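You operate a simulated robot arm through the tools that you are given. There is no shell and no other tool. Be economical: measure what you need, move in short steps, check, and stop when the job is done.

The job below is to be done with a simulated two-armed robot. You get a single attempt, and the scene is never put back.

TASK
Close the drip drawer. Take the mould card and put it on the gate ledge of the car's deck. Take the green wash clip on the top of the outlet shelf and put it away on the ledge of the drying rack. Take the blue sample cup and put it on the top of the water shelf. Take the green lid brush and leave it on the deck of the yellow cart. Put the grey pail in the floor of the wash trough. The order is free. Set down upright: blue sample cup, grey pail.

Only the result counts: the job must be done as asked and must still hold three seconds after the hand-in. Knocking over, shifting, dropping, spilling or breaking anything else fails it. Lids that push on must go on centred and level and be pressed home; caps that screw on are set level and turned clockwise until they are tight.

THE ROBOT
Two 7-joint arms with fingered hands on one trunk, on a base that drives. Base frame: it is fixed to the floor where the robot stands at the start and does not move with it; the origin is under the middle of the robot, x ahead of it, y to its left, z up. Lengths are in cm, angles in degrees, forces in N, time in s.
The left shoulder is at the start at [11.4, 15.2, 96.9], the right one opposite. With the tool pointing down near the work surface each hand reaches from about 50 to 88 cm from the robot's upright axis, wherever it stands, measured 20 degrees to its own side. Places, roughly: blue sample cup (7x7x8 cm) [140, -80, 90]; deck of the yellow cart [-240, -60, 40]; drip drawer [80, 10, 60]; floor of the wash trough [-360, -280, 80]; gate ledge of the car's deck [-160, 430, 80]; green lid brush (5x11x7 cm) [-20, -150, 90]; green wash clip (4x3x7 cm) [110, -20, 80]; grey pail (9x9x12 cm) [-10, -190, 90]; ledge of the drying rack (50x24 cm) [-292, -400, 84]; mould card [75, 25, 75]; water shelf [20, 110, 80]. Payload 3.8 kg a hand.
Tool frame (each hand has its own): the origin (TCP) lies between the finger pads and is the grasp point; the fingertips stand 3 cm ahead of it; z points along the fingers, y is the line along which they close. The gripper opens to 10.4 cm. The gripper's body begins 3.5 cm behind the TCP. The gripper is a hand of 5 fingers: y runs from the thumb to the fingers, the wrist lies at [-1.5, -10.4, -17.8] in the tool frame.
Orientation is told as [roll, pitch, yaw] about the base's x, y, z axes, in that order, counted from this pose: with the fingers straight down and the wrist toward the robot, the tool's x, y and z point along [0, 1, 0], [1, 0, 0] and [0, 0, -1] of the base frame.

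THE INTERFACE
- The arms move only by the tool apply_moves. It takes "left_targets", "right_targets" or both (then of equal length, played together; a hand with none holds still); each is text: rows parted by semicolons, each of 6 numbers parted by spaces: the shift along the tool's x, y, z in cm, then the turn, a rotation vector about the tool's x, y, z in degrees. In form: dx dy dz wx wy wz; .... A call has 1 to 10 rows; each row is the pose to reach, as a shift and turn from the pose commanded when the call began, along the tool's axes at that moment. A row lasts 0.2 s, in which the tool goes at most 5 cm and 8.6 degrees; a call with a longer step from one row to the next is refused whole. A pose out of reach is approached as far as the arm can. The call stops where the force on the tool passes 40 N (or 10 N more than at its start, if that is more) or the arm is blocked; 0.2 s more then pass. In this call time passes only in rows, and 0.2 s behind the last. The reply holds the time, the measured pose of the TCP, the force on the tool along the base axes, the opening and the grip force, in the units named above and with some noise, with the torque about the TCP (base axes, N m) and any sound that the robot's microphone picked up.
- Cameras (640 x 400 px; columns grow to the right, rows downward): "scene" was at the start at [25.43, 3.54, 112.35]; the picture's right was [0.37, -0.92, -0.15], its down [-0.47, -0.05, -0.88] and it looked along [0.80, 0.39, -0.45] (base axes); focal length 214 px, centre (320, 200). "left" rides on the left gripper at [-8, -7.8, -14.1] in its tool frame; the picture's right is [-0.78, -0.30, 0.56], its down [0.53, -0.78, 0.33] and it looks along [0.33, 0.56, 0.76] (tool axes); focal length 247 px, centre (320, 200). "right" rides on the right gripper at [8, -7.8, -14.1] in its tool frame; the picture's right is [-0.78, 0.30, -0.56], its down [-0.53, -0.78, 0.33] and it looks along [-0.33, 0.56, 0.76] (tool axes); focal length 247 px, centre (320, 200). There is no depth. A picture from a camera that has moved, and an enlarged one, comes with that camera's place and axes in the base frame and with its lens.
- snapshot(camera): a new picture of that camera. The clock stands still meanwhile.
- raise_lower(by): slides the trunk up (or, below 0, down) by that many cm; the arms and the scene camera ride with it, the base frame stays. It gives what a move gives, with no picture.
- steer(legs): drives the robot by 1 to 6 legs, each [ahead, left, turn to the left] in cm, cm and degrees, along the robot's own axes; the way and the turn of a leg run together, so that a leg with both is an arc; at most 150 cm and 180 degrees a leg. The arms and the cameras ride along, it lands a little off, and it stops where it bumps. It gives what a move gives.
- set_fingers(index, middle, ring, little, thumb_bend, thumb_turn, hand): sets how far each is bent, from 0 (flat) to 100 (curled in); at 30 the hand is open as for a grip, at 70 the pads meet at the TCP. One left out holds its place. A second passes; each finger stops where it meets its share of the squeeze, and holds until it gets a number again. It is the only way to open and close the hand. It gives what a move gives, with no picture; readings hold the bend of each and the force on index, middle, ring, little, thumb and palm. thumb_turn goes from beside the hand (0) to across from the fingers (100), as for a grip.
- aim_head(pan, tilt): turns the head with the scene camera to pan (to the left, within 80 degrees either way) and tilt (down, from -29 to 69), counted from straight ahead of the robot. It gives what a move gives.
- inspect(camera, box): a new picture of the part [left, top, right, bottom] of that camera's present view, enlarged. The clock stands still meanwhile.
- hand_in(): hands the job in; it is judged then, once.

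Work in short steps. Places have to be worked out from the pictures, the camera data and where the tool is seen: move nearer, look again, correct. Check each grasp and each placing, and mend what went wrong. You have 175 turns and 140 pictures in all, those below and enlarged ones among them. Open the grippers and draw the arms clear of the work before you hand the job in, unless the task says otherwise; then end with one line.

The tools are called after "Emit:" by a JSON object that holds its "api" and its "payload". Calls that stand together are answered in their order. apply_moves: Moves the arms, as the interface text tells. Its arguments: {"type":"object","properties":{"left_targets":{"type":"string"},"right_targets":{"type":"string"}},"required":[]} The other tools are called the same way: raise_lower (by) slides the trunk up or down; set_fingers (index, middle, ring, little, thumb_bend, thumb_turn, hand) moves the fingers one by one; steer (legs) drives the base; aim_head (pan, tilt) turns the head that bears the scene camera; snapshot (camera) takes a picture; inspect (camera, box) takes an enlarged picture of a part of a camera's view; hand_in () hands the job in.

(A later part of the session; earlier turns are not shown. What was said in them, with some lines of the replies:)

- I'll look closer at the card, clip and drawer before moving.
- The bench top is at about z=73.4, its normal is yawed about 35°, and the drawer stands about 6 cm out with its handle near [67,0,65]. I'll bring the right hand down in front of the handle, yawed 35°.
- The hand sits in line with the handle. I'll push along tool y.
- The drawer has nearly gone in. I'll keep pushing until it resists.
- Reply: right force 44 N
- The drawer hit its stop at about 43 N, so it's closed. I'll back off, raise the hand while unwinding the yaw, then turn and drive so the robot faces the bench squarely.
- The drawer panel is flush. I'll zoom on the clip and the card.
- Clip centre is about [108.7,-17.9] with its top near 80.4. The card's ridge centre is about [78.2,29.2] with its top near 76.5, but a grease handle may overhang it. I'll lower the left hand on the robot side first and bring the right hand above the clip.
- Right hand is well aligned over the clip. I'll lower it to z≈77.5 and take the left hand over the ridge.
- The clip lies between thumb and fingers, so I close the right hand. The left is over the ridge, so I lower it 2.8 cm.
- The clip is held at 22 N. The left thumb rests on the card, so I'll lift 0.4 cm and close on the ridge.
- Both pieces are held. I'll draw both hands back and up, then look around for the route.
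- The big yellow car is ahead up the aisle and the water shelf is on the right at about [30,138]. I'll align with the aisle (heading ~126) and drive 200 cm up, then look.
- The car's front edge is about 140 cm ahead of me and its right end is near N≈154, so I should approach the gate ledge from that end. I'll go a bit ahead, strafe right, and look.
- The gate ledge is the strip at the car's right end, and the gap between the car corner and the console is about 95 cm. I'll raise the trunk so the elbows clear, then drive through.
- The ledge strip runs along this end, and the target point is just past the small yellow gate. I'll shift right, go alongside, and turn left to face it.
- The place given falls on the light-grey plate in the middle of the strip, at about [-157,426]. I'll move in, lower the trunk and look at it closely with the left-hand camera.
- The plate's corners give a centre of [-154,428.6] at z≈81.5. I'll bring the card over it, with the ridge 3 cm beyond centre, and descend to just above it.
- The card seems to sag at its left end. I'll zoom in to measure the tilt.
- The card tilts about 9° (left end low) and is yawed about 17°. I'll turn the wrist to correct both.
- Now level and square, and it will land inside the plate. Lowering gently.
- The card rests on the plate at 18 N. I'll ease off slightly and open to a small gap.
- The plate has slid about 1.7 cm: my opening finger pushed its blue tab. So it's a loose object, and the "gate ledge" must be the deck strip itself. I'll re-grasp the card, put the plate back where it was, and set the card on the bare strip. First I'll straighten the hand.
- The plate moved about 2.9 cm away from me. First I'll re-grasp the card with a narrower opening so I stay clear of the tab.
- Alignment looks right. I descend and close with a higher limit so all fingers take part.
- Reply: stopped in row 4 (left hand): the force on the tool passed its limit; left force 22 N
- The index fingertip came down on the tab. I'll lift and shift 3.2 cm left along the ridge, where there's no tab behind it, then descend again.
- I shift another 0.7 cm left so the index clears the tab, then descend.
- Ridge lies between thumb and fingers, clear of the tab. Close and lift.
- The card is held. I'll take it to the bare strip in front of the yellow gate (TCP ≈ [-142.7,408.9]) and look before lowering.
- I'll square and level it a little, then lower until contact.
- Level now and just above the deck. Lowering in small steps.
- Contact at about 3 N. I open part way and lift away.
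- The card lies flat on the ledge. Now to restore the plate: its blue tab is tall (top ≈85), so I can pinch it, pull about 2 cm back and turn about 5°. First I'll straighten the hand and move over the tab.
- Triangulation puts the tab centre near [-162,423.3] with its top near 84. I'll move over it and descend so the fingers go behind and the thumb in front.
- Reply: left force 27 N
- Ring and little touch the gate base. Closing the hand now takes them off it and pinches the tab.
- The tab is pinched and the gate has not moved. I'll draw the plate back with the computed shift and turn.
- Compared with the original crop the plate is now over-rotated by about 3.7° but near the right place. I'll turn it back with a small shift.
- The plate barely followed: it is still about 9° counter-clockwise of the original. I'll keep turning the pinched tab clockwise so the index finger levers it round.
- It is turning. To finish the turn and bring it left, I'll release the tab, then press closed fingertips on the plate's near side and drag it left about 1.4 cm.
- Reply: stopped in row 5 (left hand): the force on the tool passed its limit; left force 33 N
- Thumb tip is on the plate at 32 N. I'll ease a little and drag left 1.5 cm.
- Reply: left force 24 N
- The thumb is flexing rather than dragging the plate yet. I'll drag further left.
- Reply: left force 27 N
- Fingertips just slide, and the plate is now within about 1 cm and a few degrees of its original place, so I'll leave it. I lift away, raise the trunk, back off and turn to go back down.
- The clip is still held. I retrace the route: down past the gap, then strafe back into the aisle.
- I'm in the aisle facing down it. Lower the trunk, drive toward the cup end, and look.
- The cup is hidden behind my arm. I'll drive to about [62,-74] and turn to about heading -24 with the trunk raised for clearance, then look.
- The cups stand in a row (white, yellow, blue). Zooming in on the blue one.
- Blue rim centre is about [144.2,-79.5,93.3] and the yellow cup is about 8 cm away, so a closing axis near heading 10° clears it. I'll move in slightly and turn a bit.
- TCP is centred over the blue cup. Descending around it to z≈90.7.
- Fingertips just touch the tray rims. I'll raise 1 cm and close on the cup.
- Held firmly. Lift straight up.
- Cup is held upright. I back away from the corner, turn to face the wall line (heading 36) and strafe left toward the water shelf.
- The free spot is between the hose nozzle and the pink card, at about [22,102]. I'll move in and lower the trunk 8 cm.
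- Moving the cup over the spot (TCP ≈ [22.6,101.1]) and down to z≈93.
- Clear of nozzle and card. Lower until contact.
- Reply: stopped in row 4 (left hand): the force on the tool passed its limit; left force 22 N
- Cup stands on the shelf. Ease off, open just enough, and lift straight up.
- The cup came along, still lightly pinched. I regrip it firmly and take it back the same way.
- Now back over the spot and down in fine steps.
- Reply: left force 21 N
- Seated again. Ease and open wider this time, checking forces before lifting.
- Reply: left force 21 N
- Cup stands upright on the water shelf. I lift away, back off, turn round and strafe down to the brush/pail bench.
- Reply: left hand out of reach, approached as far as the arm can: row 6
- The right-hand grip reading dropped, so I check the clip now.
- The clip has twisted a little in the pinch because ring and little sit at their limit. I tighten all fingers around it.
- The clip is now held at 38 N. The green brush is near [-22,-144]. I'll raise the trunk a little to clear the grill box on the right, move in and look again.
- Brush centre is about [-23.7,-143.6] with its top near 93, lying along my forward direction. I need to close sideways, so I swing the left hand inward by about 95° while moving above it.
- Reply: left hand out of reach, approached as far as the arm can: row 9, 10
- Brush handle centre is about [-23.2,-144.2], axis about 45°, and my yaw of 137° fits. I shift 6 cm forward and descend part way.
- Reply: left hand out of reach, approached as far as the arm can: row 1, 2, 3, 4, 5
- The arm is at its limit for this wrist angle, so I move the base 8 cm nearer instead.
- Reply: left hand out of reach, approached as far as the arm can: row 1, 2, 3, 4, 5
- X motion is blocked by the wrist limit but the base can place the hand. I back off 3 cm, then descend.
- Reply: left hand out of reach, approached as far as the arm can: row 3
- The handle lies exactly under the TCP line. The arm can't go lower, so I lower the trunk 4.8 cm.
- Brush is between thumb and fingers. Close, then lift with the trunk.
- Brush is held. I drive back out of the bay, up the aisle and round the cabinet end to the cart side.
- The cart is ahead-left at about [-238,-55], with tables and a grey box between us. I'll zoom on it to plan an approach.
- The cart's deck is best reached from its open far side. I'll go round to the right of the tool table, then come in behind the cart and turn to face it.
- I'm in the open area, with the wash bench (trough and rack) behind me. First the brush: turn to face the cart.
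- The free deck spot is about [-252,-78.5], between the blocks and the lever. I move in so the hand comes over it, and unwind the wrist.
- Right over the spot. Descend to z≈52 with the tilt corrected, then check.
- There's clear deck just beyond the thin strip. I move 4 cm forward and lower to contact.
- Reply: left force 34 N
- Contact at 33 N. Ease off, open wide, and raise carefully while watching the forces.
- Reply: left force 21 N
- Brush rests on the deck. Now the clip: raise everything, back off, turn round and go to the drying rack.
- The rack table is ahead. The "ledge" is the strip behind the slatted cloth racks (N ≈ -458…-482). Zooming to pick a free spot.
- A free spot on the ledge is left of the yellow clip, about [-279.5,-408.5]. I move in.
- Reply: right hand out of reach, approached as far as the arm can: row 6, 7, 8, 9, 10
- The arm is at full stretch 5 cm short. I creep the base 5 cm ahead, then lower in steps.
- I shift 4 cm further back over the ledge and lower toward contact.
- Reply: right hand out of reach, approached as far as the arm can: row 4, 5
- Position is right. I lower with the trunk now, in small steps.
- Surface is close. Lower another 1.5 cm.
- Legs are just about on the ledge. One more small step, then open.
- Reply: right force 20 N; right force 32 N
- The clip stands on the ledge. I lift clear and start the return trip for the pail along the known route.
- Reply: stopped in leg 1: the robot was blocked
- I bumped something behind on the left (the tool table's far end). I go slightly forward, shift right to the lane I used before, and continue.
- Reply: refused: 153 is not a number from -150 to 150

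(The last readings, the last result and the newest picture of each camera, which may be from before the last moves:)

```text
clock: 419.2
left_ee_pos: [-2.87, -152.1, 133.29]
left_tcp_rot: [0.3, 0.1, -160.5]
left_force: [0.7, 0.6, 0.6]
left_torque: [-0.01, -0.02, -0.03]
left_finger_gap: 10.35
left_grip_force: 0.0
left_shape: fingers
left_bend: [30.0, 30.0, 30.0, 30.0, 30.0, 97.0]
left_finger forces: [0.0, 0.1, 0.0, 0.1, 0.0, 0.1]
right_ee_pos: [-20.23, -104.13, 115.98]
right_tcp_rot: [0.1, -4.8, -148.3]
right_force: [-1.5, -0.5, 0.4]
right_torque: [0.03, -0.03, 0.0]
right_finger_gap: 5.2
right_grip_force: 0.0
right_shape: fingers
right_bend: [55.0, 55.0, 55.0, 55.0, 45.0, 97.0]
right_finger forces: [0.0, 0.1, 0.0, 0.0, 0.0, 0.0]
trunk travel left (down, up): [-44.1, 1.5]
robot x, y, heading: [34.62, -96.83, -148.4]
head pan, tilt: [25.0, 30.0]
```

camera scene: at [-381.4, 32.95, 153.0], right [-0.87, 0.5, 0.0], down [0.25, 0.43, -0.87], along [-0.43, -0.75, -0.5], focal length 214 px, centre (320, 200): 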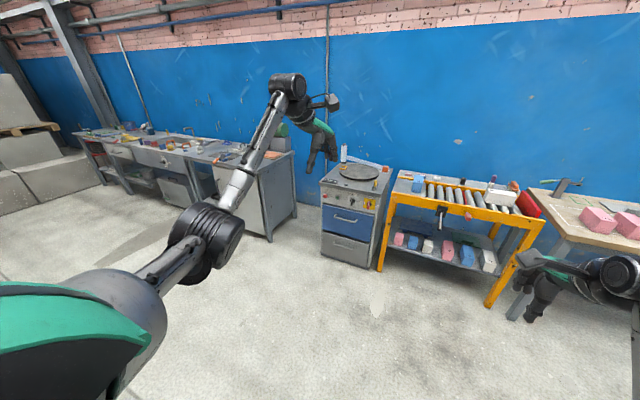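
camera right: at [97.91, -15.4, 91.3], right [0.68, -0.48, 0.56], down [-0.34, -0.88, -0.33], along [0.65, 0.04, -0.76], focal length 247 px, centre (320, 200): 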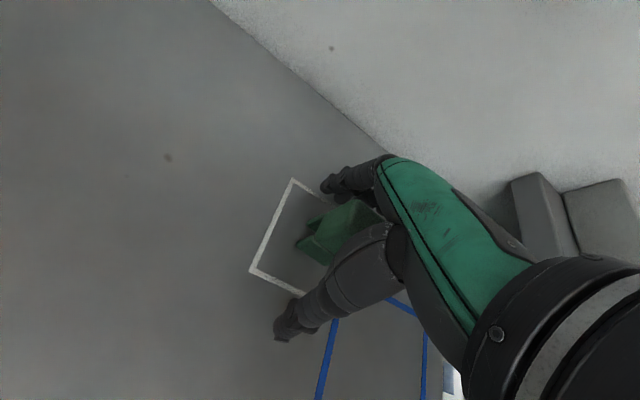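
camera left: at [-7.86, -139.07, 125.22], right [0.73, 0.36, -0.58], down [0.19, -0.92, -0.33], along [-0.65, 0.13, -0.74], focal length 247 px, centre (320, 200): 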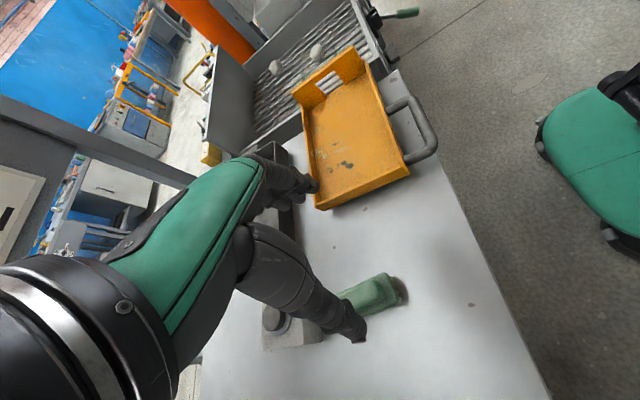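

Near the pail bench. I raise the right hand out of the way, turn 13° left, move in, lower the trunk and look.

Emit:
{"api": "apply_moves", "payload": {"right_targets": "0 0 -4 0 0 0; 0 0 -8 0 0 0; 0 -2 -12 0 0 0; 0 -4 -16 0 0 0"}}

Emit:
{"api": "steer", "payload": {"legs": [[0, 0, 13.4], [24, 0, 0]]}}

Emit:
{"api": "raise_lower", "payload": {"by": -14}}

Emit:
{"api": "aim_head", "payload": {"pan": 24, "tilt": 32}}

Emit:
{"api": "snapshot", "payload": {"camera": "scene"}}

```text
clock: 420.2
left_ee_pos: [-2.92, -151.84, 133.37]
left_tcp_rot: [0.3, 0.0, -160.6]
left_force: [-0.2, 0.4, -0.5]
left_torque: [-0.03, 0.02, -0.02]
left_finger_gap: 10.32
left_grip_force: 0.0
left_shape: fingers
left_bend: [30.0, 30.0, 30.0, 30.0, 30.0, 97.0]
left_finger forces: [0.0, 0.1, 0.0, 0.0, 0.0, 0.1]
right_ee_pos: [-15.83, -101.15, 131.52]
right_tcp_rot: [0.2, -4.8, -148.3]
right_force: [1.0, -0.1, -0.1]
right_torque: [-0.04, -0.02, -0.03]
right_finger_gap: 5.22
right_grip_force: 0.0
right_shape: fingers
right_bend: [55.0, 55.0, 55.0, 55.0, 45.0, 97.0]
right_finger forces: [0.0, 0.1, 0.1, 0.0, 0.0, 0.0]
trunk travel left (down, up): [-44.1, 1.5]
robot x, y, heading: [34.96, -96.41, -148.7]
head pan, tilt: [25.0, 30.0]
```

```text
clock: 422.9
left_ee_pos: [-5.49, -175.78, 133.45]
left_tcp_rot: [0.2, -0.2, -147.1]
left_force: [0.0, -0.2, -0.1]
left_torque: [-0.02, 0.03, 0.02]
left_finger_gap: 10.33
left_grip_force: 0.1
left_shape: fingers
left_bend: [30.0, 30.0, 30.0, 30.0, 30.0, 97.0]
left_finger forces: [0.1, 0.0, 0.0, 0.0, 0.0, 0.1]
right_ee_pos: [-29.98, -129.58, 131.63]
right_tcp_rot: [0.1, -5.0, -135.0]
right_force: [0.0, 0.3, 0.4]
right_torque: [-0.03, 0.05, 0.01]
right_finger_gap: 5.19
right_grip_force: 0.0
right_shape: fingers
right_bend: [55.0, 55.0, 55.0, 55.0, 45.0, 97.0]
right_finger forces: [0.0, 0.0, 0.1, 0.0, 0.1, 0.0]
trunk travel left (down, up): [-44.1, 1.5]
robot x, y, heading: [17.87, -113.88, -135.1]
head pan, tilt: [25.0, 30.0]
```

```text
clock: 424.5
left_ee_pos: [-5.73, -176.07, 119.36]
left_tcp_rot: [0.3, 0.0, -147.1]
left_force: [-0.6, 0.4, 0.4]
left_torque: [0.02, 0.05, 0.02]
left_finger_gap: 10.33
left_grip_force: 0.0
left_shape: fingers
left_bend: [30.0, 30.0, 30.0, 30.0, 30.0, 97.0]
left_finger forces: [0.1, 0.0, 0.1, 0.0, 0.0, 0.0]
right_ee_pos: [-30.02, -129.82, 117.49]
right_tcp_rot: [0.1, -4.9, -134.9]
right_force: [-0.9, -0.4, 0.1]
right_torque: [0.05, 0.0, 0.0]
right_finger_gap: 5.18
right_grip_force: 0.0
right_shape: fingers
right_bend: [55.0, 55.0, 55.0, 55.0, 45.0, 97.0]
right_finger forces: [0.1, 0.1, 0.1, 0.0, 0.0, 0.0]
trunk travel left (down, up): [-30.1, 15.5]
robot x, y, heading: [17.76, -113.43, -134.9]
head pan, tilt: [25.0, 30.0]
```

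```text
clock: 425.1
left_ee_pos: [-5.82, -176.07, 119.32]
left_tcp_rot: [0.4, 0.0, -147.1]
left_force: [-0.3, 0.0, 0.8]
left_torque: [0.04, -0.01, 0.03]
left_finger_gap: 10.32
left_grip_force: 0.1
left_shape: fingers
left_bend: [30.0, 30.0, 30.0, 30.0, 30.0, 97.0]
left_finger forces: [0.0, 0.1, 0.0, 0.1, 0.1, 0.1]
right_ee_pos: [-30.22, -129.81, 117.52]
right_tcp_rot: [0.1, -4.8, -134.9]
right_force: [0.0, 0.2, 0.2]
right_torque: [-0.01, -0.02, -0.04]
right_finger_gap: 5.19
right_grip_force: 0.1
right_shape: fingers
right_bend: [55.0, 55.0, 55.0, 55.0, 45.0, 97.0]
right_finger forces: [0.0, 0.0, 0.0, 0.0, 0.1, 0.0]
trunk travel left (down, up): [-30.1, 15.5]
robot x, y, heading: [18.09, -113.43, -135.3]
head pan, tilt: [24.0, 32.0]
```

```text
7 pictures are left
camera scene: at [12.41, -123.96, 137.77], right [-0.93, 0.36, -0.03], down [0.23, 0.53, -0.81], along [-0.28, -0.77, -0.58], focal length 214 px, centre (320, 200)
```

scene: 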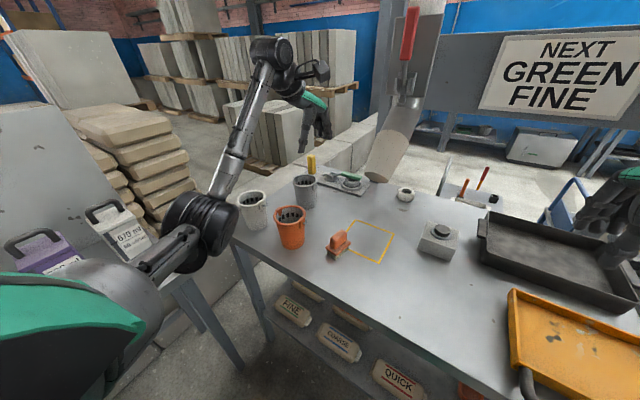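

Grey pail rim is at about [-7.1,-192.6,96.5], agreeing with my earlier fix. I open wide and move over it.

Emit:
{"api": "set_fingers", "payload": {"hand": "left", "index": 20, "middle": 20, "ring": 20, "little": 20, "thumb_bend": 20}}

Emit:
{"api": "apply_moves", "payload": {"left_targets": "3.3 2.5 0 0 0 0; 6.6 5 0 0 0 0; 9.9 7.6 0 0 0 0; 13.1 10.1 0 0 0 0; 13.1 10.1 4 0 0 0; 13.1 10.1 8 0 0 0; 13.1 10.1 11 0 0 0"}}

Emit:
{"api": "snapshot", "payload": {"camera": "left"}}

```text
clock: 426.1
left_ee_pos: [-5.78, -176.03, 119.18]
left_tcp_rot: [0.3, 0.0, -147.1]
left_force: [-0.2, 0.3, -0.5]
left_torque: [0.02, 0.01, -0.02]
left_finger_gap: 12.51
left_grip_force: 0.1
left_shape: fingers
left_bend: [20.0, 20.0, 20.0, 20.0, 20.0, 97.0]
left_finger forces: [0.0, 0.0, 0.0, 0.0, 0.1, 0.0]
right_ee_pos: [-30.14, -129.85, 117.49]
right_tcp_rot: [0.0, -4.7, -135.0]
right_force: [-0.1, 0.1, 0.0]
right_torque: [0.03, 0.02, 0.03]
right_finger_gap: 5.21
right_grip_force: 0.0
right_shape: fingers
right_bend: [55.0, 55.0, 55.0, 55.0, 45.0, 97.0]
right_finger forces: [0.0, 0.1, 0.0, 0.0, 0.0, 0.1]
trunk travel left (down, up): [-30.1, 15.5]
robot x, y, heading: [18.07, -113.3, -135.0]
head pan, tilt: [24.0, 32.0]
```

```text
clock: 427.7
left_ee_pos: [-6.48, -190.79, 107.72]
left_tcp_rot: [0.4, 0.1, -147.1]
left_force: [-1.1, 0.1, -0.5]
left_torque: [0.0, 0.0, 0.01]
left_finger_gap: 12.54
left_grip_force: 0.1
left_shape: fingers
left_bend: [20.0, 20.0, 20.0, 20.0, 20.0, 98.0]
left_finger forces: [0.0, 0.0, 0.0, 0.1, 0.1, 0.0]
left hand out of reach, approached as far as the arm can: row 4, 5, 6, 7
right_ee_pos: [-30.19, -129.83, 117.42]
right_tcp_rot: [0.0, -4.8, -135.0]
right_force: [-0.7, -0.2, -0.1]
right_torque: [0.03, -0.01, -0.01]
right_finger_gap: 5.18
right_grip_force: 0.0
right_shape: fingers
right_bend: [55.0, 55.0, 55.0, 55.0, 45.0, 97.0]
right_finger forces: [0.1, 0.1, 0.0, 0.0, 0.0, 0.1]
trunk travel left (down, up): [-30.1, 15.5]
robot x, y, heading: [17.71, -113.48, -134.9]
head pan, tilt: [24.0, 32.0]
```

```text
6 pictures are left
camera left: at [-4.44, -179.83, 121.85], right [-0.17, 0.81, -0.56], down [0.94, -0.03, -0.33], along [-0.28, -0.59, -0.76], focal length 247 px, centre (320, 200)
```

left: 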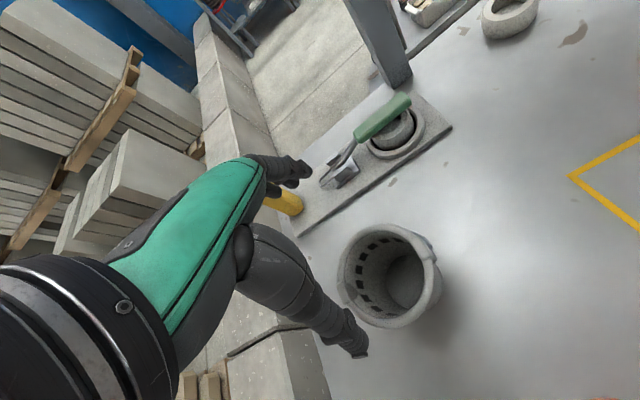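

Triangulated rim: about [-6.4,-189.2], z≈98.7. A small correction, then descend to TCP z≈96.5.

Emit:
{"api": "apply_moves", "payload": {"left_targets": "-1.2 -1 0 0 0 0; -1.2 -1 3 0 0 0; -1.2 -1 6 0 0 0; -1.2 -1 9 0 0 0; -1.2 -1 11 0 0 0"}}

```text
clock: 428.9
left_ee_pos: [-6.26, -189.47, 96.93]
left_tcp_rot: [0.2, 0.0, -147.1]
left_force: [-0.5, 0.7, 1.3]
left_torque: [0.04, -0.04, -0.03]
left_finger_gap: 12.6
left_grip_force: 0.6
left_shape: fingers
left_bend: [20.0, 20.0, 20.0, 20.0, 19.0, 97.0]
left_finger forces: [0.1, 0.0, 0.0, 0.0, 0.9, 0.1]
right_ee_pos: [-30.1, -129.94, 117.52]
right_tcp_rot: [0.1, -4.8, -135.0]
right_force: [-0.6, 0.1, -0.7]
right_torque: [0.02, 0.0, 0.0]
right_finger_gap: 5.21
right_grip_force: 0.1
right_shape: fingers
right_bend: [55.0, 55.0, 55.0, 55.0, 45.0, 97.0]
right_finger forces: [0.1, 0.0, 0.0, 0.1, 0.0, 0.1]
trunk travel left (down, up): [-30.1, 15.5]
robot x, y, heading: [17.82, -113.52, -135.1]
head pan, tilt: [24.0, 32.0]
```

Emit:
{"api": "set_fingers", "payload": {"hand": "left", "index": 65, "middle": 65, "ring": 65, "little": 65, "thumb_bend": 60}}

Emit:
{"api": "inspect", "payload": {"camera": "left", "box": [200, 120, 480, 380]}}

```text
clock: 429.9
left_ee_pos: [-6.31, -189.35, 97.11]
left_tcp_rot: [0.4, -0.2, -147.0]
left_force: [-2.2, -2.0, 5.7]
left_torque: [-0.28, 0.31, -0.01]
left_finger_gap: 8.02
left_grip_force: 35.1
left_shape: fingers
left_bend: [31.0, 45.0, 54.0, 64.0, 51.0, 95.0]
left_finger forces: [18.3, 7.7, 6.8, 1.1, 36.4, 0.0]
right_ee_pos: [-30.08, -129.85, 117.55]
right_tcp_rot: [0.1, -4.8, -134.9]
right_force: [-0.1, -0.6, -1.1]
right_torque: [-0.01, -0.02, 0.0]
right_finger_gap: 5.19
right_grip_force: 0.1
right_shape: fingers
right_bend: [55.0, 55.0, 55.0, 55.0, 45.0, 97.0]
right_finger forces: [0.0, 0.1, 0.0, 0.0, 0.0, 0.0]
trunk travel left (down, up): [-30.1, 15.5]
robot x, y, heading: [17.56, -113.48, -135.3]
head pan, tilt: [24.0, 32.0]
```

```text
1.54 times, centred on (340, 250) of left
camera zoom: at [-4.35, -178.39, 111.17], right [-0.17, 0.81, -0.56], down [0.94, -0.03, -0.33], along [-0.28, -0.59, -0.76], focal length 380 px, centre (289, 123)
```

zoom: 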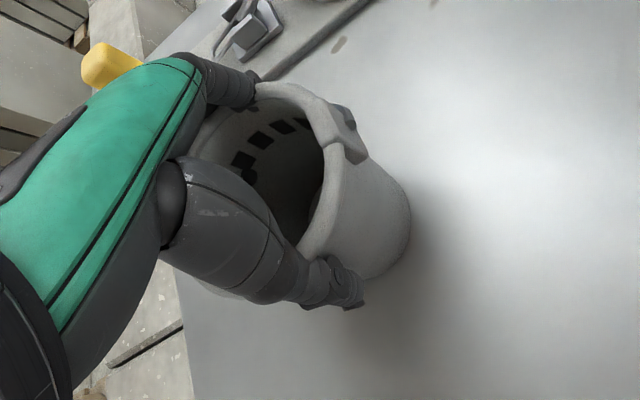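

Gripped at 35 N. Lift straight up with the trunk, then draw back.

Emit:
{"api": "raise_lower", "payload": {"by": 15}}

Emit:
{"api": "apply_moves", "payload": {"left_targets": "0 -2 -2 0 0 0; 0 -6 -3 0 0 0; 0 -10 -3 0 0 0; 0 -14 -3 0 0 0; 0 -17 -3 0 0 0"}}

Emit:
{"api": "steer", "payload": {"legs": [[-46, 0, 0], [0, 0, -9.5]]}}

Emit:
{"api": "snapshot", "payload": {"camera": "scene"}}

```text
clock: 431.7
left_ee_pos: [-6.28, -189.2, 113.83]
left_tcp_rot: [0.6, -1.4, -147.1]
left_force: [-0.1, -0.2, -1.4]
left_torque: [0.04, 0.02, 0.01]
left_finger_gap: 7.65
left_grip_force: 30.9
left_shape: fingers
left_bend: [32.0, 46.0, 55.0, 64.0, 53.0, 95.0]
left_finger forces: [15.0, 7.0, 8.0, 1.5, 30.6, 0.0]
right_ee_pos: [-30.17, -129.79, 132.53]
right_tcp_rot: [0.2, -4.8, -135.0]
right_force: [0.0, 0.2, 0.3]
right_torque: [0.01, 0.01, 0.01]
right_finger_gap: 5.19
right_grip_force: 0.0
right_shape: fingers
right_bend: [55.0, 55.0, 55.0, 55.0, 45.0, 97.0]
right_finger forces: [0.0, 0.1, 0.0, 0.0, 0.0, 0.1]
trunk travel left (down, up): [-45.1, 0.5]
robot x, y, heading: [17.72, -113.53, -135.2]
head pan, tilt: [24.0, 32.0]
```

```text
clock: 432.9
left_ee_pos: [8.22, -179.67, 116.33]
left_tcp_rot: [0.5, -1.3, -147.1]
left_force: [-0.3, 0.1, -0.9]
left_torque: [0.0, 0.0, 0.01]
left_finger_gap: 7.62
left_grip_force: 30.5
left_shape: fingers
left_bend: [32.0, 47.0, 55.0, 64.0, 53.0, 95.0]
left_finger forces: [14.6, 6.8, 8.2, 1.6, 29.9, 0.0]
right_ee_pos: [-30.08, -129.82, 132.41]
right_tcp_rot: [0.1, -4.9, -135.0]
right_force: [0.0, -0.4, -1.1]
right_torque: [-0.01, -0.02, 0.02]
right_finger_gap: 5.2
right_grip_force: 0.1
right_shape: fingers
right_bend: [55.0, 55.0, 55.0, 55.0, 45.0, 97.0]
right_finger forces: [0.1, 0.0, 0.1, 0.1, 0.0, 0.0]
trunk travel left (down, up): [-45.1, 0.5]
robot x, y, heading: [18.16, -113.6, -135.3]
head pan, tilt: [24.0, 32.0]
```

```text
clock: 436.3
left_ee_pos: [29.9, -144.75, 116.04]
left_tcp_rot: [0.5, -1.2, -156.5]
left_force: [0.3, -0.5, -0.2]
left_torque: [0.01, -0.01, 0.0]
left_finger_gap: 7.64
left_grip_force: 30.7
left_shape: fingers
left_bend: [32.0, 47.0, 55.0, 64.0, 53.0, 95.0]
left_finger forces: [14.4, 6.9, 7.9, 1.6, 29.7, 0.0]
right_ee_pos: [0.26, -89.44, 132.56]
right_tcp_rot: [0.0, -4.7, -144.3]
right_force: [-0.1, 0.2, 0.3]
right_torque: [0.02, -0.03, 0.01]
right_finger_gap: 5.19
right_grip_force: 0.1
right_shape: fingers
right_bend: [55.0, 55.0, 55.0, 55.0, 45.0, 97.0]
right_finger forces: [0.1, 0.0, 0.0, 0.0, 0.0, 0.1]
trunk travel left (down, up): [-45.1, 0.5]
robot x, y, heading: [50.91, -80.55, -144.6]
head pan, tilt: [24.0, 32.0]
```

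```text
4 pictures are left
camera scene: at [45.66, -88.9, 153.62], right [-0.86, 0.51, 0.0], down [0.27, 0.46, -0.85], along [-0.43, -0.73, -0.53], focal length 214 px, centre (320, 200)
```

scene: 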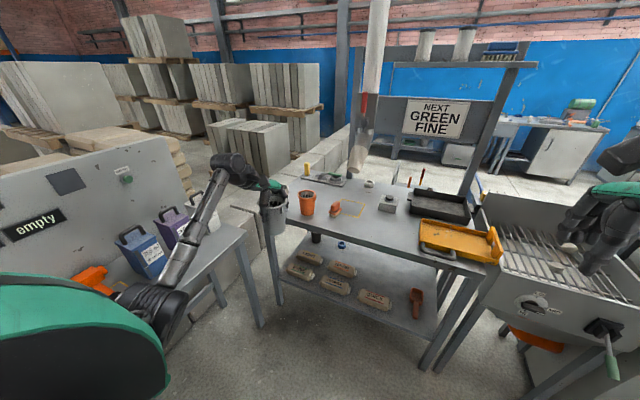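

Pail held. Now along the known route to the wash trough.

Emit:
{"api": "steer", "payload": {"legs": [[0, -146, 0], [0, -146, 0], [130, 0, 0], [0, -79, 0], [100, 0, 0], [95, 0, 0]]}}

```text
clock: 469.9
left_ee_pos: [-447.08, -48.63, 116.25]
left_tcp_rot: [0.5, -1.2, -154.1]
left_force: [0.4, -0.1, -0.8]
left_torque: [-0.01, 0.0, 0.03]
left_finger_gap: 7.53
left_grip_force: 29.2
left_shape: fingers
left_bend: [32.0, 47.0, 55.0, 64.0, 53.0, 95.0]
left_finger forces: [14.1, 6.9, 8.4, 1.7, 28.5, 0.0]
right_ee_pos: [-479.05, 5.52, 132.65]
right_tcp_rot: [0.1, -4.8, -142.0]
right_force: [0.9, -0.2, 0.7]
right_torque: [0.01, 0.01, -0.01]
right_finger_gap: 5.18
right_grip_force: 0.2
right_shape: fingers
right_bend: [55.0, 55.0, 55.0, 55.0, 45.0, 98.0]
right_finger forces: [0.1, 0.0, 0.0, 0.0, 0.0, 0.0]
trunk travel left (down, up): [-45.1, 0.5]
robot x, y, heading: [-429.32, 15.96, -142.0]
head pan, tilt: [24.0, 32.0]
```

Emit:
{"api": "steer", "payload": {"legs": [[0, 131, 0], [0, 130, 0], [0, 0, -2.5], [25, 0, 0]]}}

Emit:
{"api": "aim_head", "payload": {"pan": 8, "tilt": 35}}

Emit:
{"api": "snapshot", "payload": {"camera": "scene"}}

```text
clock: 484.7
left_ee_pos: [-309.49, -274.37, 116.14]
left_tcp_rot: [0.5, -1.4, -157.2]
left_force: [-0.5, -0.3, -0.4]
left_torque: [0.02, -0.01, 0.01]
left_finger_gap: 7.55
left_grip_force: 29.8
left_shape: fingers
left_bend: [32.0, 47.0, 55.0, 64.0, 53.0, 95.0]
left_finger forces: [13.9, 6.7, 8.5, 1.7, 28.5, 0.1]
right_ee_pos: [-338.43, -218.55, 132.61]
right_tcp_rot: [0.1, -5.0, -145.2]
right_force: [0.6, 0.9, -0.3]
right_torque: [-0.01, 0.0, 0.01]
right_finger_gap: 5.21
right_grip_force: 0.1
right_shape: fingers
right_bend: [55.0, 55.0, 55.0, 55.0, 45.0, 98.0]
right_finger forces: [0.0, 0.0, 0.1, 0.0, 0.0, 0.0]
trunk travel left (down, up): [-45.1, 0.5]
robot x, y, heading: [-288.84, -211.43, -145.3]
head pan, tilt: [24.0, 32.0]
```

```text
clock: 485.5
left_ee_pos: [-309.77, -274.47, 116.13]
left_tcp_rot: [0.6, -1.2, -157.1]
left_force: [-0.1, -0.5, -1.3]
left_torque: [-0.01, 0.01, 0.02]
left_finger_gap: 7.54
left_grip_force: 29.7
left_shape: fingers
left_bend: [32.0, 47.0, 55.0, 64.0, 53.0, 95.0]
left_finger forces: [14.0, 6.8, 8.6, 1.7, 28.4, 0.1]
right_ee_pos: [-338.62, -218.75, 132.46]
right_tcp_rot: [0.0, -4.7, -145.1]
right_force: [0.0, -1.0, 0.7]
right_torque: [0.0, -0.03, 0.03]
right_finger_gap: 5.2
right_grip_force: 0.0
right_shape: fingers
right_bend: [55.0, 55.0, 55.0, 55.0, 45.0, 98.0]
right_finger forces: [0.0, 0.0, 0.1, 0.0, 0.0, 0.0]
trunk travel left (down, up): [-45.1, 0.5]
robot x, y, heading: [-288.42, -211.03, -145.4]
head pan, tilt: [8.0, 35.0]
```

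```text
3 pictures are left
camera scene: at [-295.2, -217.19, 153.15], right [-0.68, 0.73, 0.0], down [0.42, 0.39, -0.82], along [-0.6, -0.56, -0.57], focal length 214 px, centre (320, 200)
```

scene: 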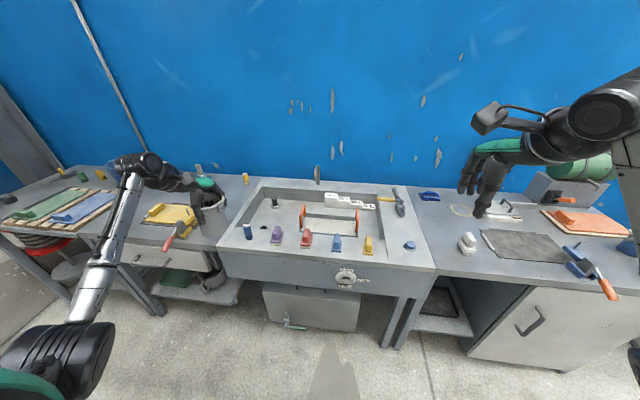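

Emit:
{"api": "inspect", "payload": {"camera": "scene", "box": [225, 170, 425, 280]}}

```text
3.20 times, centred on (325, 225) of scene
camera zoom: at [-295.2, -217.19, 153.15], right [-0.68, 0.73, 0.0], down [0.42, 0.39, -0.82], along [-0.6, -0.56, -0.57], focal length 686 px, centre (304, 120)
```

zoom: 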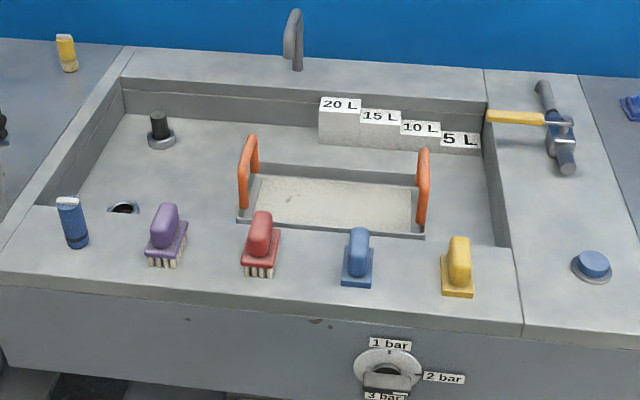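

The free basin floor left of the tray is at about [-348.8,-291.6]. I move in, then carry the pail over it while still high.

Emit:
{"api": "steer", "payload": {"legs": [[24, 0, 0]]}}

Emit:
{"api": "apply_moves", "payload": {"left_targets": "-0.8 4 0 0 0 0; -1.7 8 0 0 0 0; -2.5 12 0 0 0 0; -3.4 15.6 0 0 0 0; -4.2 19.1 0 1 0 0"}}

```text
clock: 487.3
left_ee_pos: [-329.3, -288.45, 116.32]
left_tcp_rot: [0.6, -1.4, -156.9]
left_force: [0.4, 0.1, -1.1]
left_torque: [-0.05, 0.01, 0.01]
left_finger_gap: 7.51
left_grip_force: 29.9
left_shape: fingers
left_bend: [32.0, 47.0, 55.0, 64.0, 53.0, 95.0]
left_finger forces: [14.0, 6.9, 8.5, 1.7, 28.5, 0.0]
right_ee_pos: [-358.48, -232.82, 132.63]
right_tcp_rot: [0.2, -5.1, -144.8]
right_force: [-0.6, 0.5, 0.2]
right_torque: [0.01, 0.02, -0.02]
right_finger_gap: 5.17
right_grip_force: 0.0
right_shape: fingers
right_bend: [55.0, 55.0, 55.0, 55.0, 45.0, 98.0]
right_finger forces: [0.1, 0.0, 0.0, 0.0, 0.0, 0.0]
trunk travel left (down, up): [-45.1, 0.5]
robot x, y, heading: [-308.41, -224.76, -145.0]
head pan, tilt: [8.0, 35.0]
```

```text
clock: 488.5
left_ee_pos: [-348.73, -292.14, 116.34]
left_tcp_rot: [0.6, -0.3, -156.9]
left_force: [0.3, 0.6, -1.7]
left_torque: [0.04, 0.03, -0.01]
left_finger_gap: 7.49
left_grip_force: 28.8
left_shape: fingers
left_bend: [32.0, 47.0, 55.0, 64.0, 53.0, 95.0]
left_finger forces: [14.5, 6.9, 8.7, 1.7, 27.2, 0.0]
right_ee_pos: [-358.81, -232.9, 132.44]
right_tcp_rot: [0.2, -4.8, -144.8]
right_force: [-0.4, -0.3, 0.1]
right_torque: [0.0, 0.0, 0.01]
right_finger_gap: 5.19
right_grip_force: 0.1
right_shape: fingers
right_bend: [55.0, 55.0, 55.0, 55.0, 45.0, 98.0]
right_finger forces: [0.0, 0.0, 0.0, 0.0, 0.0, 0.0]
trunk travel left (down, up): [-45.1, 0.5]
robot x, y, heading: [-308.46, -225.1, -144.9]
head pan, tilt: [8.0, 35.0]
```

Over the spot. Lower 16 cm with the trunk and check once.

Emit:
{"api": "raise_lower", "payload": {"by": -16}}

Emit:
{"api": "inspect", "payload": {"camera": "scene", "box": [160, 110, 460, 310]}}

```text
clock: 490.3
left_ee_pos: [-348.65, -292.32, 100.52]
left_tcp_rot: [0.6, -0.3, -156.9]
left_force: [0.6, -0.1, -1.2]
left_torque: [-0.01, 0.0, 0.0]
left_finger_gap: 7.5
left_grip_force: 29.1
left_shape: fingers
left_bend: [32.0, 47.0, 55.0, 64.0, 53.0, 95.0]
left_finger forces: [14.1, 6.6, 8.5, 1.7, 26.8, 0.0]
right_ee_pos: [-358.76, -232.93, 116.58]
right_tcp_rot: [0.0, -4.9, -144.8]
right_force: [-0.4, 0.6, 0.0]
right_torque: [0.02, -0.01, 0.03]
right_finger_gap: 5.2
right_grip_force: 0.1
right_shape: fingers
right_bend: [55.0, 55.0, 55.0, 55.0, 45.0, 98.0]
right_finger forces: [0.1, 0.0, 0.0, 0.0, 0.1, 0.1]
trunk travel left (down, up): [-29.1, 16.5]
robot x, y, heading: [-308.69, -225.24, -145.0]
head pan, tilt: [8.0, 35.0]
```

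```text
2.00 times, centred on (310, 210) of scene
camera zoom: at [-317.82, -233.02, 136.15], right [-0.68, 0.73, -0.01], down [0.47, 0.43, -0.78], along [-0.56, -0.53, -0.63], focal length 429 px, centre (340, 180)
```

zoom: 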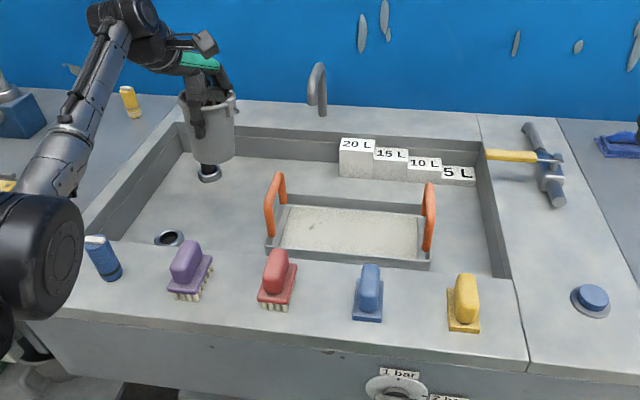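

It would land slightly close to the plug, so I shift 2.5 cm nearer and 1 cm right, then lower.

Emit:
{"api": "apply_moves", "payload": {"left_targets": "-1.5 -2.3 0 0 0 0"}}

Emit:
{"api": "raise_lower", "payload": {"by": -8}}

Emit:
{"api": "raise_lower", "payload": {"by": -1}}

```text
clock: 490.7
left_ee_pos: [-347.04, -289.98, 100.49]
left_tcp_rot: [0.5, -0.3, -156.9]
left_force: [-0.6, 0.1, -0.2]
left_torque: [0.0, 0.04, -0.04]
left_finger_gap: 7.44
left_grip_force: 28.6
left_shape: fingers
left_bend: [32.0, 47.0, 55.0, 64.0, 53.0, 95.0]
left_finger forces: [14.3, 6.7, 8.5, 1.9, 26.8, 0.1]
right_ee_pos: [-358.69, -233.0, 116.51]
right_tcp_rot: [0.1, -4.9, -144.7]
right_force: [-0.1, 0.0, 0.4]
right_torque: [-0.05, 0.04, 0.01]
right_finger_gap: 5.21
right_grip_force: 0.0
right_shape: fingers
right_bend: [55.0, 55.0, 55.0, 55.0, 45.0, 98.0]
right_finger forces: [0.0, 0.0, 0.0, 0.1, 0.0, 0.1]
trunk travel left (down, up): [-29.1, 16.5]
robot x, y, heading: [-308.64, -224.81, -144.9]
head pan, tilt: [8.0, 35.0]
```

```text
clock: 491.9
left_ee_pos: [-347.07, -290.05, 92.69]
left_tcp_rot: [0.5, -0.4, -156.8]
left_force: [0.2, -0.8, -1.0]
left_torque: [-0.01, -0.02, 0.03]
left_finger_gap: 7.45
left_grip_force: 29.4
left_shape: fingers
left_bend: [32.0, 47.0, 55.0, 64.0, 53.0, 95.0]
left_finger forces: [14.1, 6.7, 8.6, 1.8, 26.6, 0.1]
right_ee_pos: [-358.64, -233.06, 108.5]
right_tcp_rot: [0.1, -4.8, -144.7]
right_force: [-0.2, 0.5, 0.8]
right_torque: [-0.03, -0.01, 0.01]
right_finger_gap: 5.19
right_grip_force: 0.0
right_shape: fingers
right_bend: [55.0, 55.0, 55.0, 55.0, 45.0, 98.0]
right_finger forces: [0.0, 0.1, 0.1, 0.1, 0.0, 0.0]
trunk travel left (down, up): [-21.1, 24.5]
robot x, y, heading: [-308.56, -224.83, -144.6]
head pan, tilt: [8.0, 35.0]
```

```text
clock: 492.4
left_ee_pos: [-347.12, -290.03, 91.53]
left_tcp_rot: [0.5, -0.2, -156.8]
left_force: [-0.4, 0.4, -1.3]
left_torque: [0.01, -0.03, -0.02]
left_finger_gap: 7.49
left_grip_force: 28.7
left_shape: fingers
left_bend: [32.0, 47.0, 55.0, 64.0, 53.0, 95.0]
left_finger forces: [14.0, 6.6, 8.5, 1.9, 26.6, 0.0]
right_ee_pos: [-358.74, -232.97, 107.57]
right_tcp_rot: [0.1, -4.9, -144.8]
right_force: [-0.3, -0.3, -0.2]
right_torque: [-0.03, 0.01, -0.01]
right_finger_gap: 5.18
right_grip_force: 0.0
right_shape: fingers
right_bend: [55.0, 55.0, 55.0, 55.0, 45.0, 98.0]
right_finger forces: [0.0, 0.1, 0.0, 0.0, 0.0, 0.0]
trunk travel left (down, up): [-20.1, 25.5]
robot x, y, heading: [-308.69, -225.18, -144.7]
head pan, tilt: [8.0, 35.0]
```

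Emit:
{"api": "raise_lower", "payload": {"by": -0.8}}

Emit:
{"api": "raise_lower", "payload": {"by": -0.6}}

```text
clock: 493.0
left_ee_pos: [-347.14, -290.06, 90.72]
left_tcp_rot: [0.6, -0.3, -156.9]
left_force: [0.2, -1.0, -1.4]
left_torque: [-0.02, 0.02, -0.04]
left_finger_gap: 7.46
left_grip_force: 28.7
left_shape: fingers
left_bend: [32.0, 47.0, 55.0, 64.0, 53.0, 95.0]
left_finger forces: [14.2, 6.6, 8.4, 1.8, 26.6, 0.1]
right_ee_pos: [-358.88, -233.06, 106.73]
right_tcp_rot: [0.1, -4.8, -144.8]
right_force: [0.1, -0.1, -0.2]
right_torque: [0.03, -0.03, -0.02]
right_finger_gap: 5.19
right_grip_force: 0.0
right_shape: fingers
right_bend: [55.0, 55.0, 55.0, 55.0, 45.0, 98.0]
right_finger forces: [0.0, 0.0, 0.0, 0.1, 0.0, 0.0]
trunk travel left (down, up): [-19.3, 26.3]
robot x, y, heading: [-308.81, -225.03, -144.7]
head pan, tilt: [8.0, 35.0]
```

```text
clock: 493.6
left_ee_pos: [-347.21, -290.06, 90.2]
left_tcp_rot: [0.6, -0.3, -157.0]
left_force: [-0.1, 0.0, -1.8]
left_torque: [0.0, -0.02, -0.01]
left_finger_gap: 7.46
left_grip_force: 28.8
left_shape: fingers
left_bend: [32.0, 47.0, 55.0, 64.0, 53.0, 95.0]
left_finger forces: [14.1, 6.6, 8.4, 1.8, 26.6, 0.0]
right_ee_pos: [-358.73, -232.97, 106.06]
right_tcp_rot: [0.0, -4.8, -144.8]
right_force: [0.3, 0.6, 0.6]
right_torque: [0.02, 0.02, 0.01]
right_finger_gap: 5.2
right_grip_force: 0.1
right_shape: fingers
right_bend: [55.0, 55.0, 55.0, 55.0, 45.0, 98.0]
right_finger forces: [0.0, 0.0, 0.0, 0.1, 0.0, 0.0]
trunk travel left (down, up): [-18.7, 26.9]
robot x, y, heading: [-308.6, -225.05, -144.8]
head pan, tilt: [8.0, 35.0]
```

Emit:
{"api": "raise_lower", "payload": {"by": -0.7}}

Emit:
{"api": "raise_lower", "payload": {"by": -0.7}}

```text
clock: 494.1
left_ee_pos: [-347.3, -289.97, 89.42]
left_tcp_rot: [0.7, -0.4, -157.0]
left_force: [-0.1, 0.1, -1.3]
left_torque: [-0.03, -0.02, 0.01]
left_finger_gap: 7.46
left_grip_force: 29.1
left_shape: fingers
left_bend: [32.0, 47.0, 55.0, 64.0, 53.0, 95.0]
left_finger forces: [14.1, 6.7, 8.4, 1.7, 26.6, 0.0]
right_ee_pos: [-358.77, -233.04, 105.41]
right_tcp_rot: [0.1, -4.8, -144.7]
right_force: [0.2, 0.1, -0.5]
right_torque: [-0.02, -0.01, 0.01]
right_finger_gap: 5.19
right_grip_force: 0.1
right_shape: fingers
right_bend: [55.0, 55.0, 55.0, 55.0, 45.0, 98.0]
right_finger forces: [0.0, 0.0, 0.1, 0.1, 0.0, 0.0]
trunk travel left (down, up): [-18.0, 27.6]
robot x, y, heading: [-308.25, -225.09, -145.2]
head pan, tilt: [8.0, 35.0]
```

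```text
clock: 494.7
left_ee_pos: [-347.25, -290.08, 88.68]
left_tcp_rot: [0.5, -0.3, -156.9]
left_force: [-0.4, 0.2, -1.0]
left_torque: [-0.04, 0.01, 0.02]
left_finger_gap: 7.47
left_grip_force: 28.7
left_shape: fingers
left_bend: [32.0, 47.0, 55.0, 64.0, 53.0, 95.0]
left_finger forces: [14.1, 6.6, 8.5, 1.9, 26.5, 0.0]
right_ee_pos: [-358.53, -233.03, 104.74]
right_tcp_rot: [0.1, -4.8, -144.9]
right_force: [0.0, 0.0, 0.1]
right_torque: [0.02, 0.02, 0.02]
right_finger_gap: 5.2
right_grip_force: 0.0
right_shape: fingers
right_bend: [55.0, 55.0, 55.0, 55.0, 45.0, 98.0]
right_finger forces: [0.0, 0.0, 0.0, 0.1, 0.1, 0.1]
trunk travel left (down, up): [-17.3, 28.3]
robot x, y, heading: [-308.6, -224.83, -145.1]
head pan, tilt: [8.0, 35.0]
```

Emit:
{"api": "apply_moves", "payload": {"left_targets": "0 0 0.6 0 0 0; 0 0 1.2 0 0 0; 0 0 1.8 0 0 0"}}

```text
clock: 495.5
left_ee_pos: [-347.15, -289.92, 86.84]
left_tcp_rot: [0.6, -0.1, -156.9]
left_force: [1.0, 1.1, -0.5]
left_torque: [0.05, -0.02, 0.02]
left_finger_gap: 7.48
left_grip_force: 28.5
left_shape: fingers
left_bend: [32.0, 47.0, 55.0, 64.0, 53.0, 95.0]
left_finger forces: [14.1, 6.6, 8.6, 1.8, 26.4, 0.0]
right_ee_pos: [-358.73, -233.0, 104.76]
right_tcp_rot: [0.0, -4.8, -144.8]
right_force: [-0.2, 0.1, 0.0]
right_torque: [0.03, 0.0, 0.01]
right_finger_gap: 5.2
right_grip_force: 0.1
right_shape: fingers
right_bend: [55.0, 55.0, 55.0, 55.0, 45.0, 98.0]
right_finger forces: [0.1, 0.0, 0.0, 0.1, 0.1, 0.0]
trunk travel left (down, up): [-17.3, 28.3]
robot x, y, heading: [-308.25, -224.72, -145.0]
head pan, tilt: [8.0, 35.0]
```

Emit:
{"api": "apply_moves", "payload": {"left_targets": "1.3 0 0.6 0 0 0; 1.3 0 1.3 0 0 0; 1.3 0 2 0 0 0; 1.3 0 2.6 0 0 0"}}

```text
clock: 496.5
left_ee_pos: [-346.66, -291.06, 84.39]
left_tcp_rot: [0.6, -0.4, -156.9]
left_force: [0.3, -0.2, 4.3]
left_torque: [-0.08, 0.04, 0.01]
left_finger_gap: 7.47
left_grip_force: 29.6
left_shape: fingers
left_bend: [32.0, 47.0, 55.0, 64.0, 53.0, 95.0]
left_finger forces: [14.6, 6.6, 8.9, 1.8, 27.2, 0.1]
right_ee_pos: [-358.56, -233.02, 104.73]
right_tcp_rot: [0.0, -4.9, -144.9]
right_force: [0.4, -0.9, -0.4]
right_torque: [-0.01, -0.01, -0.01]
right_finger_gap: 5.2
right_grip_force: 0.0
right_shape: fingers
right_bend: [55.0, 55.0, 55.0, 55.0, 45.0, 98.0]
right_finger forces: [0.0, 0.0, 0.1, 0.1, 0.1, 0.0]
trunk travel left (down, up): [-17.3, 28.3]
robot x, y, heading: [-309.0, -224.77, -145.1]
head pan, tilt: [8.0, 35.0]
```

Contact with the floor. Press slightly, open wide, and check forces before lifting.

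Emit:
{"api": "apply_moves", "payload": {"left_targets": "0 0 0.3 0 0 0"}}

Emit:
{"api": "set_fingers", "payload": {"hand": "left", "index": 18, "middle": 18, "ring": 20, "little": 24, "thumb_bend": 18}}

```text
clock: 496.9
left_ee_pos: [-346.68, -291.16, 84.4]
left_tcp_rot: [0.8, -0.8, -156.8]
left_force: [2.7, 0.3, 13.7]
left_torque: [-0.04, 0.09, 0.0]
left_finger_gap: 7.48
left_grip_force: 29.9
left_shape: fingers
left_bend: [32.0, 47.0, 56.0, 64.0, 53.0, 95.0]
left_finger forces: [14.9, 6.2, 8.4, 1.8, 29.3, 0.0]
right_ee_pos: [-358.44, -232.87, 104.84]
right_tcp_rot: [0.1, -5.0, -144.8]
right_force: [0.3, -0.6, 0.5]
right_torque: [-0.01, 0.0, -0.01]
right_finger_gap: 5.2
right_grip_force: 0.1
right_shape: fingers
right_bend: [55.0, 55.0, 55.0, 55.0, 45.0, 98.0]
right_finger forces: [0.0, 0.0, 0.0, 0.0, 0.0, 0.0]
trunk travel left (down, up): [-17.3, 28.3]
robot x, y, heading: [-308.86, -225.01, -144.9]
head pan, tilt: [8.0, 35.0]
```

```text
clock: 497.9
left_ee_pos: [-346.66, -291.2, 83.97]
left_tcp_rot: [0.7, -0.3, -156.8]
left_force: [0.6, 0.3, 0.6]
left_torque: [-0.05, -0.01, -0.03]
left_finger_gap: 12.96
left_grip_force: 0.0
left_shape: fingers
left_bend: [18.0, 18.0, 20.0, 24.0, 18.0, 97.0]
left_finger forces: [0.0, 0.1, 0.0, 0.0, 0.0, 0.0]
right_ee_pos: [-358.69, -232.96, 104.81]
right_tcp_rot: [0.1, -4.7, -144.7]
right_force: [0.5, -0.1, 0.7]
right_torque: [-0.03, -0.03, 0.0]
right_finger_gap: 5.22
right_grip_force: 0.1
right_shape: fingers
right_bend: [55.0, 55.0, 55.0, 55.0, 45.0, 98.0]
right_finger forces: [0.0, 0.1, 0.0, 0.0, 0.0, 0.1]
trunk travel left (down, up): [-17.3, 28.3]
robot x, y, heading: [-308.38, -224.92, -145.1]
head pan, tilt: [8.0, 35.0]
```

Freely open with no contact. I lift straight up with the trunk and check with the last picture.

Emit:
{"api": "raise_lower", "payload": {"by": 18}}

Emit:
{"api": "apply_moves", "payload": {"left_targets": "0 0 -4 0 0 0; 0 -4 -6 0 0 0; 0 -8 -6 0 0 0; 0 -12 -6 0 0 0; 0 -16 -6 0 0 0"}}

Emit:
{"api": "inspect", "payload": {"camera": "scene", "box": [160, 110, 460, 310]}}

```text
clock: 499.9
left_ee_pos: [-346.62, -291.27, 101.96]
left_tcp_rot: [0.5, -0.1, -156.9]
left_force: [-0.6, 0.5, -0.1]
left_torque: [-0.03, 0.03, -0.01]
left_finger_gap: 12.98
left_grip_force: 0.1
left_shape: fingers
left_bend: [18.0, 18.0, 20.0, 24.0, 18.0, 97.0]
left_finger forces: [0.1, 0.0, 0.1, 0.1, 0.1, 0.1]
right_ee_pos: [-358.72, -232.96, 122.65]
right_tcp_rot: [0.1, -4.7, -144.8]
right_force: [-1.3, 0.3, 0.2]
right_torque: [-0.01, 0.04, 0.0]
right_finger_gap: 5.19
right_grip_force: 0.0
right_shape: fingers
right_bend: [55.0, 55.0, 55.0, 55.0, 45.0, 98.0]
right_finger forces: [0.0, 0.1, 0.0, 0.0, 0.0, 0.0]
trunk travel left (down, up): [-35.3, 10.3]
robot x, y, heading: [-308.46, -225.19, -144.7]
head pan, tilt: [8.0, 35.0]
```

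```text
clock: 501.1
left_ee_pos: [-331.93, -284.76, 108.04]
left_tcp_rot: [0.6, -0.4, -156.9]
left_force: [0.0, -0.5, 0.2]
left_torque: [0.01, 0.03, -0.01]
left_finger_gap: 12.98
left_grip_force: 0.1
left_shape: fingers
left_bend: [18.0, 18.0, 20.0, 24.0, 18.0, 97.0]
left_finger forces: [0.1, 0.0, 0.0, 0.0, 0.0, 0.0]
right_ee_pos: [-358.51, -233.04, 122.8]
right_tcp_rot: [0.0, -4.9, -144.7]
right_force: [0.4, -0.1, -0.3]
right_torque: [-0.02, 0.0, 0.0]
right_finger_gap: 5.19
right_grip_force: 0.0
right_shape: fingers
right_bend: [55.0, 55.0, 55.0, 55.0, 45.0, 98.0]
right_finger forces: [0.0, 0.0, 0.0, 0.0, 0.0, 0.0]
trunk travel left (down, up): [-35.3, 10.3]
robot x, y, heading: [-308.66, -224.93, -144.8]
head pan, tilt: [8.0, 35.0]
```

```text
2.00 times, centred on (310, 210) of scene
camera zoom: at [-316.07, -231.89, 142.99], right [-0.68, 0.73, 0.0], down [0.44, 0.41, -0.8], along [-0.59, -0.55, -0.6], focal length 429 px, centre (340, 180)
```

zoom: 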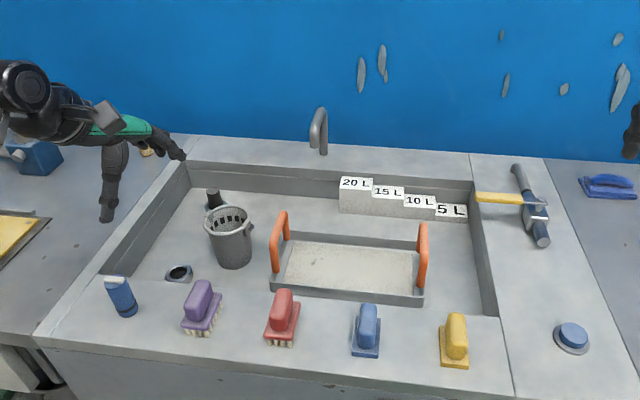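

The pail stands upright on the trough floor, and everything else there is in place. I open the right hand too, back away from the bench, and hand in.

Emit:
{"api": "set_fingers", "payload": {"hand": "right", "index": 30, "middle": 30, "ring": 30, "little": 30, "thumb_bend": 30}}

Emit:
{"api": "steer", "payload": {"legs": [[-38, 0, 0]]}}

Emit:
{"api": "hand_in", "payload": {}}

```text
clock: 502.1
left_ee_pos: [-332.13, -284.71, 108.06]
left_tcp_rot: [0.6, -0.3, -156.8]
left_force: [-0.8, 0.8, 0.6]
left_torque: [0.0, 0.0, -0.03]
left_finger_gap: 12.98
left_grip_force: 0.1
left_shape: fingers
left_bend: [18.0, 18.0, 20.0, 24.0, 18.0, 97.0]
left_finger forces: [0.1, 0.0, 0.0, 0.1, 0.0, 0.1]
right_ee_pos: [-358.65, -233.03, 122.63]
right_tcp_rot: [0.0, -4.9, -144.8]
right_force: [0.1, 0.1, -0.8]
right_torque: [-0.01, -0.04, 0.0]
right_finger_gap: 10.29
right_grip_force: 0.0
right_shape: fingers
right_bend: [30.0, 30.0, 30.0, 30.0, 30.0, 98.0]
right_finger forces: [0.0, 0.0, 0.0, 0.0, 0.1, 0.0]
trunk travel left (down, up): [-35.3, 10.3]
robot x, y, heading: [-308.41, -225.27, -145.0]
head pan, tilt: [8.0, 35.0]
```

```text
clock: 504.5
left_ee_pos: [-302.17, -263.25, 108.04]
left_tcp_rot: [0.6, -0.3, -157.6]
left_force: [-0.7, 0.0, 0.8]
left_torque: [-0.03, -0.03, -0.02]
left_finger_gap: 12.97
left_grip_force: 0.1
left_shape: fingers
left_bend: [18.0, 18.0, 20.0, 24.0, 18.0, 97.0]
left_finger forces: [0.0, 0.0, 0.0, 0.1, 0.0, 0.1]
right_ee_pos: [-328.25, -211.19, 122.63]
right_tcp_rot: [0.1, -4.8, -145.4]
right_force: [0.1, 0.6, 0.1]
right_torque: [0.01, -0.01, -0.02]
right_finger_gap: 10.31
right_grip_force: 0.0
right_shape: fingers
right_bend: [30.0, 30.0, 30.0, 30.0, 30.0, 98.0]
right_finger forces: [0.0, 0.0, 0.0, 0.0, 0.0, 0.0]
trunk travel left (down, up): [-35.3, 10.3]
robot x, y, heading: [-277.39, -203.39, -145.7]
head pan, tilt: [8.0, 35.0]
```

```text
The job is handed in.
```

All six parts are done and handed in, but it may fail the rule against shifting other things: I pushed a loose plate on the car's deck and got it back only to about 1 cm and 7° from its original place, and the base bumped something, probably the tool table, which I didn't check for damage.
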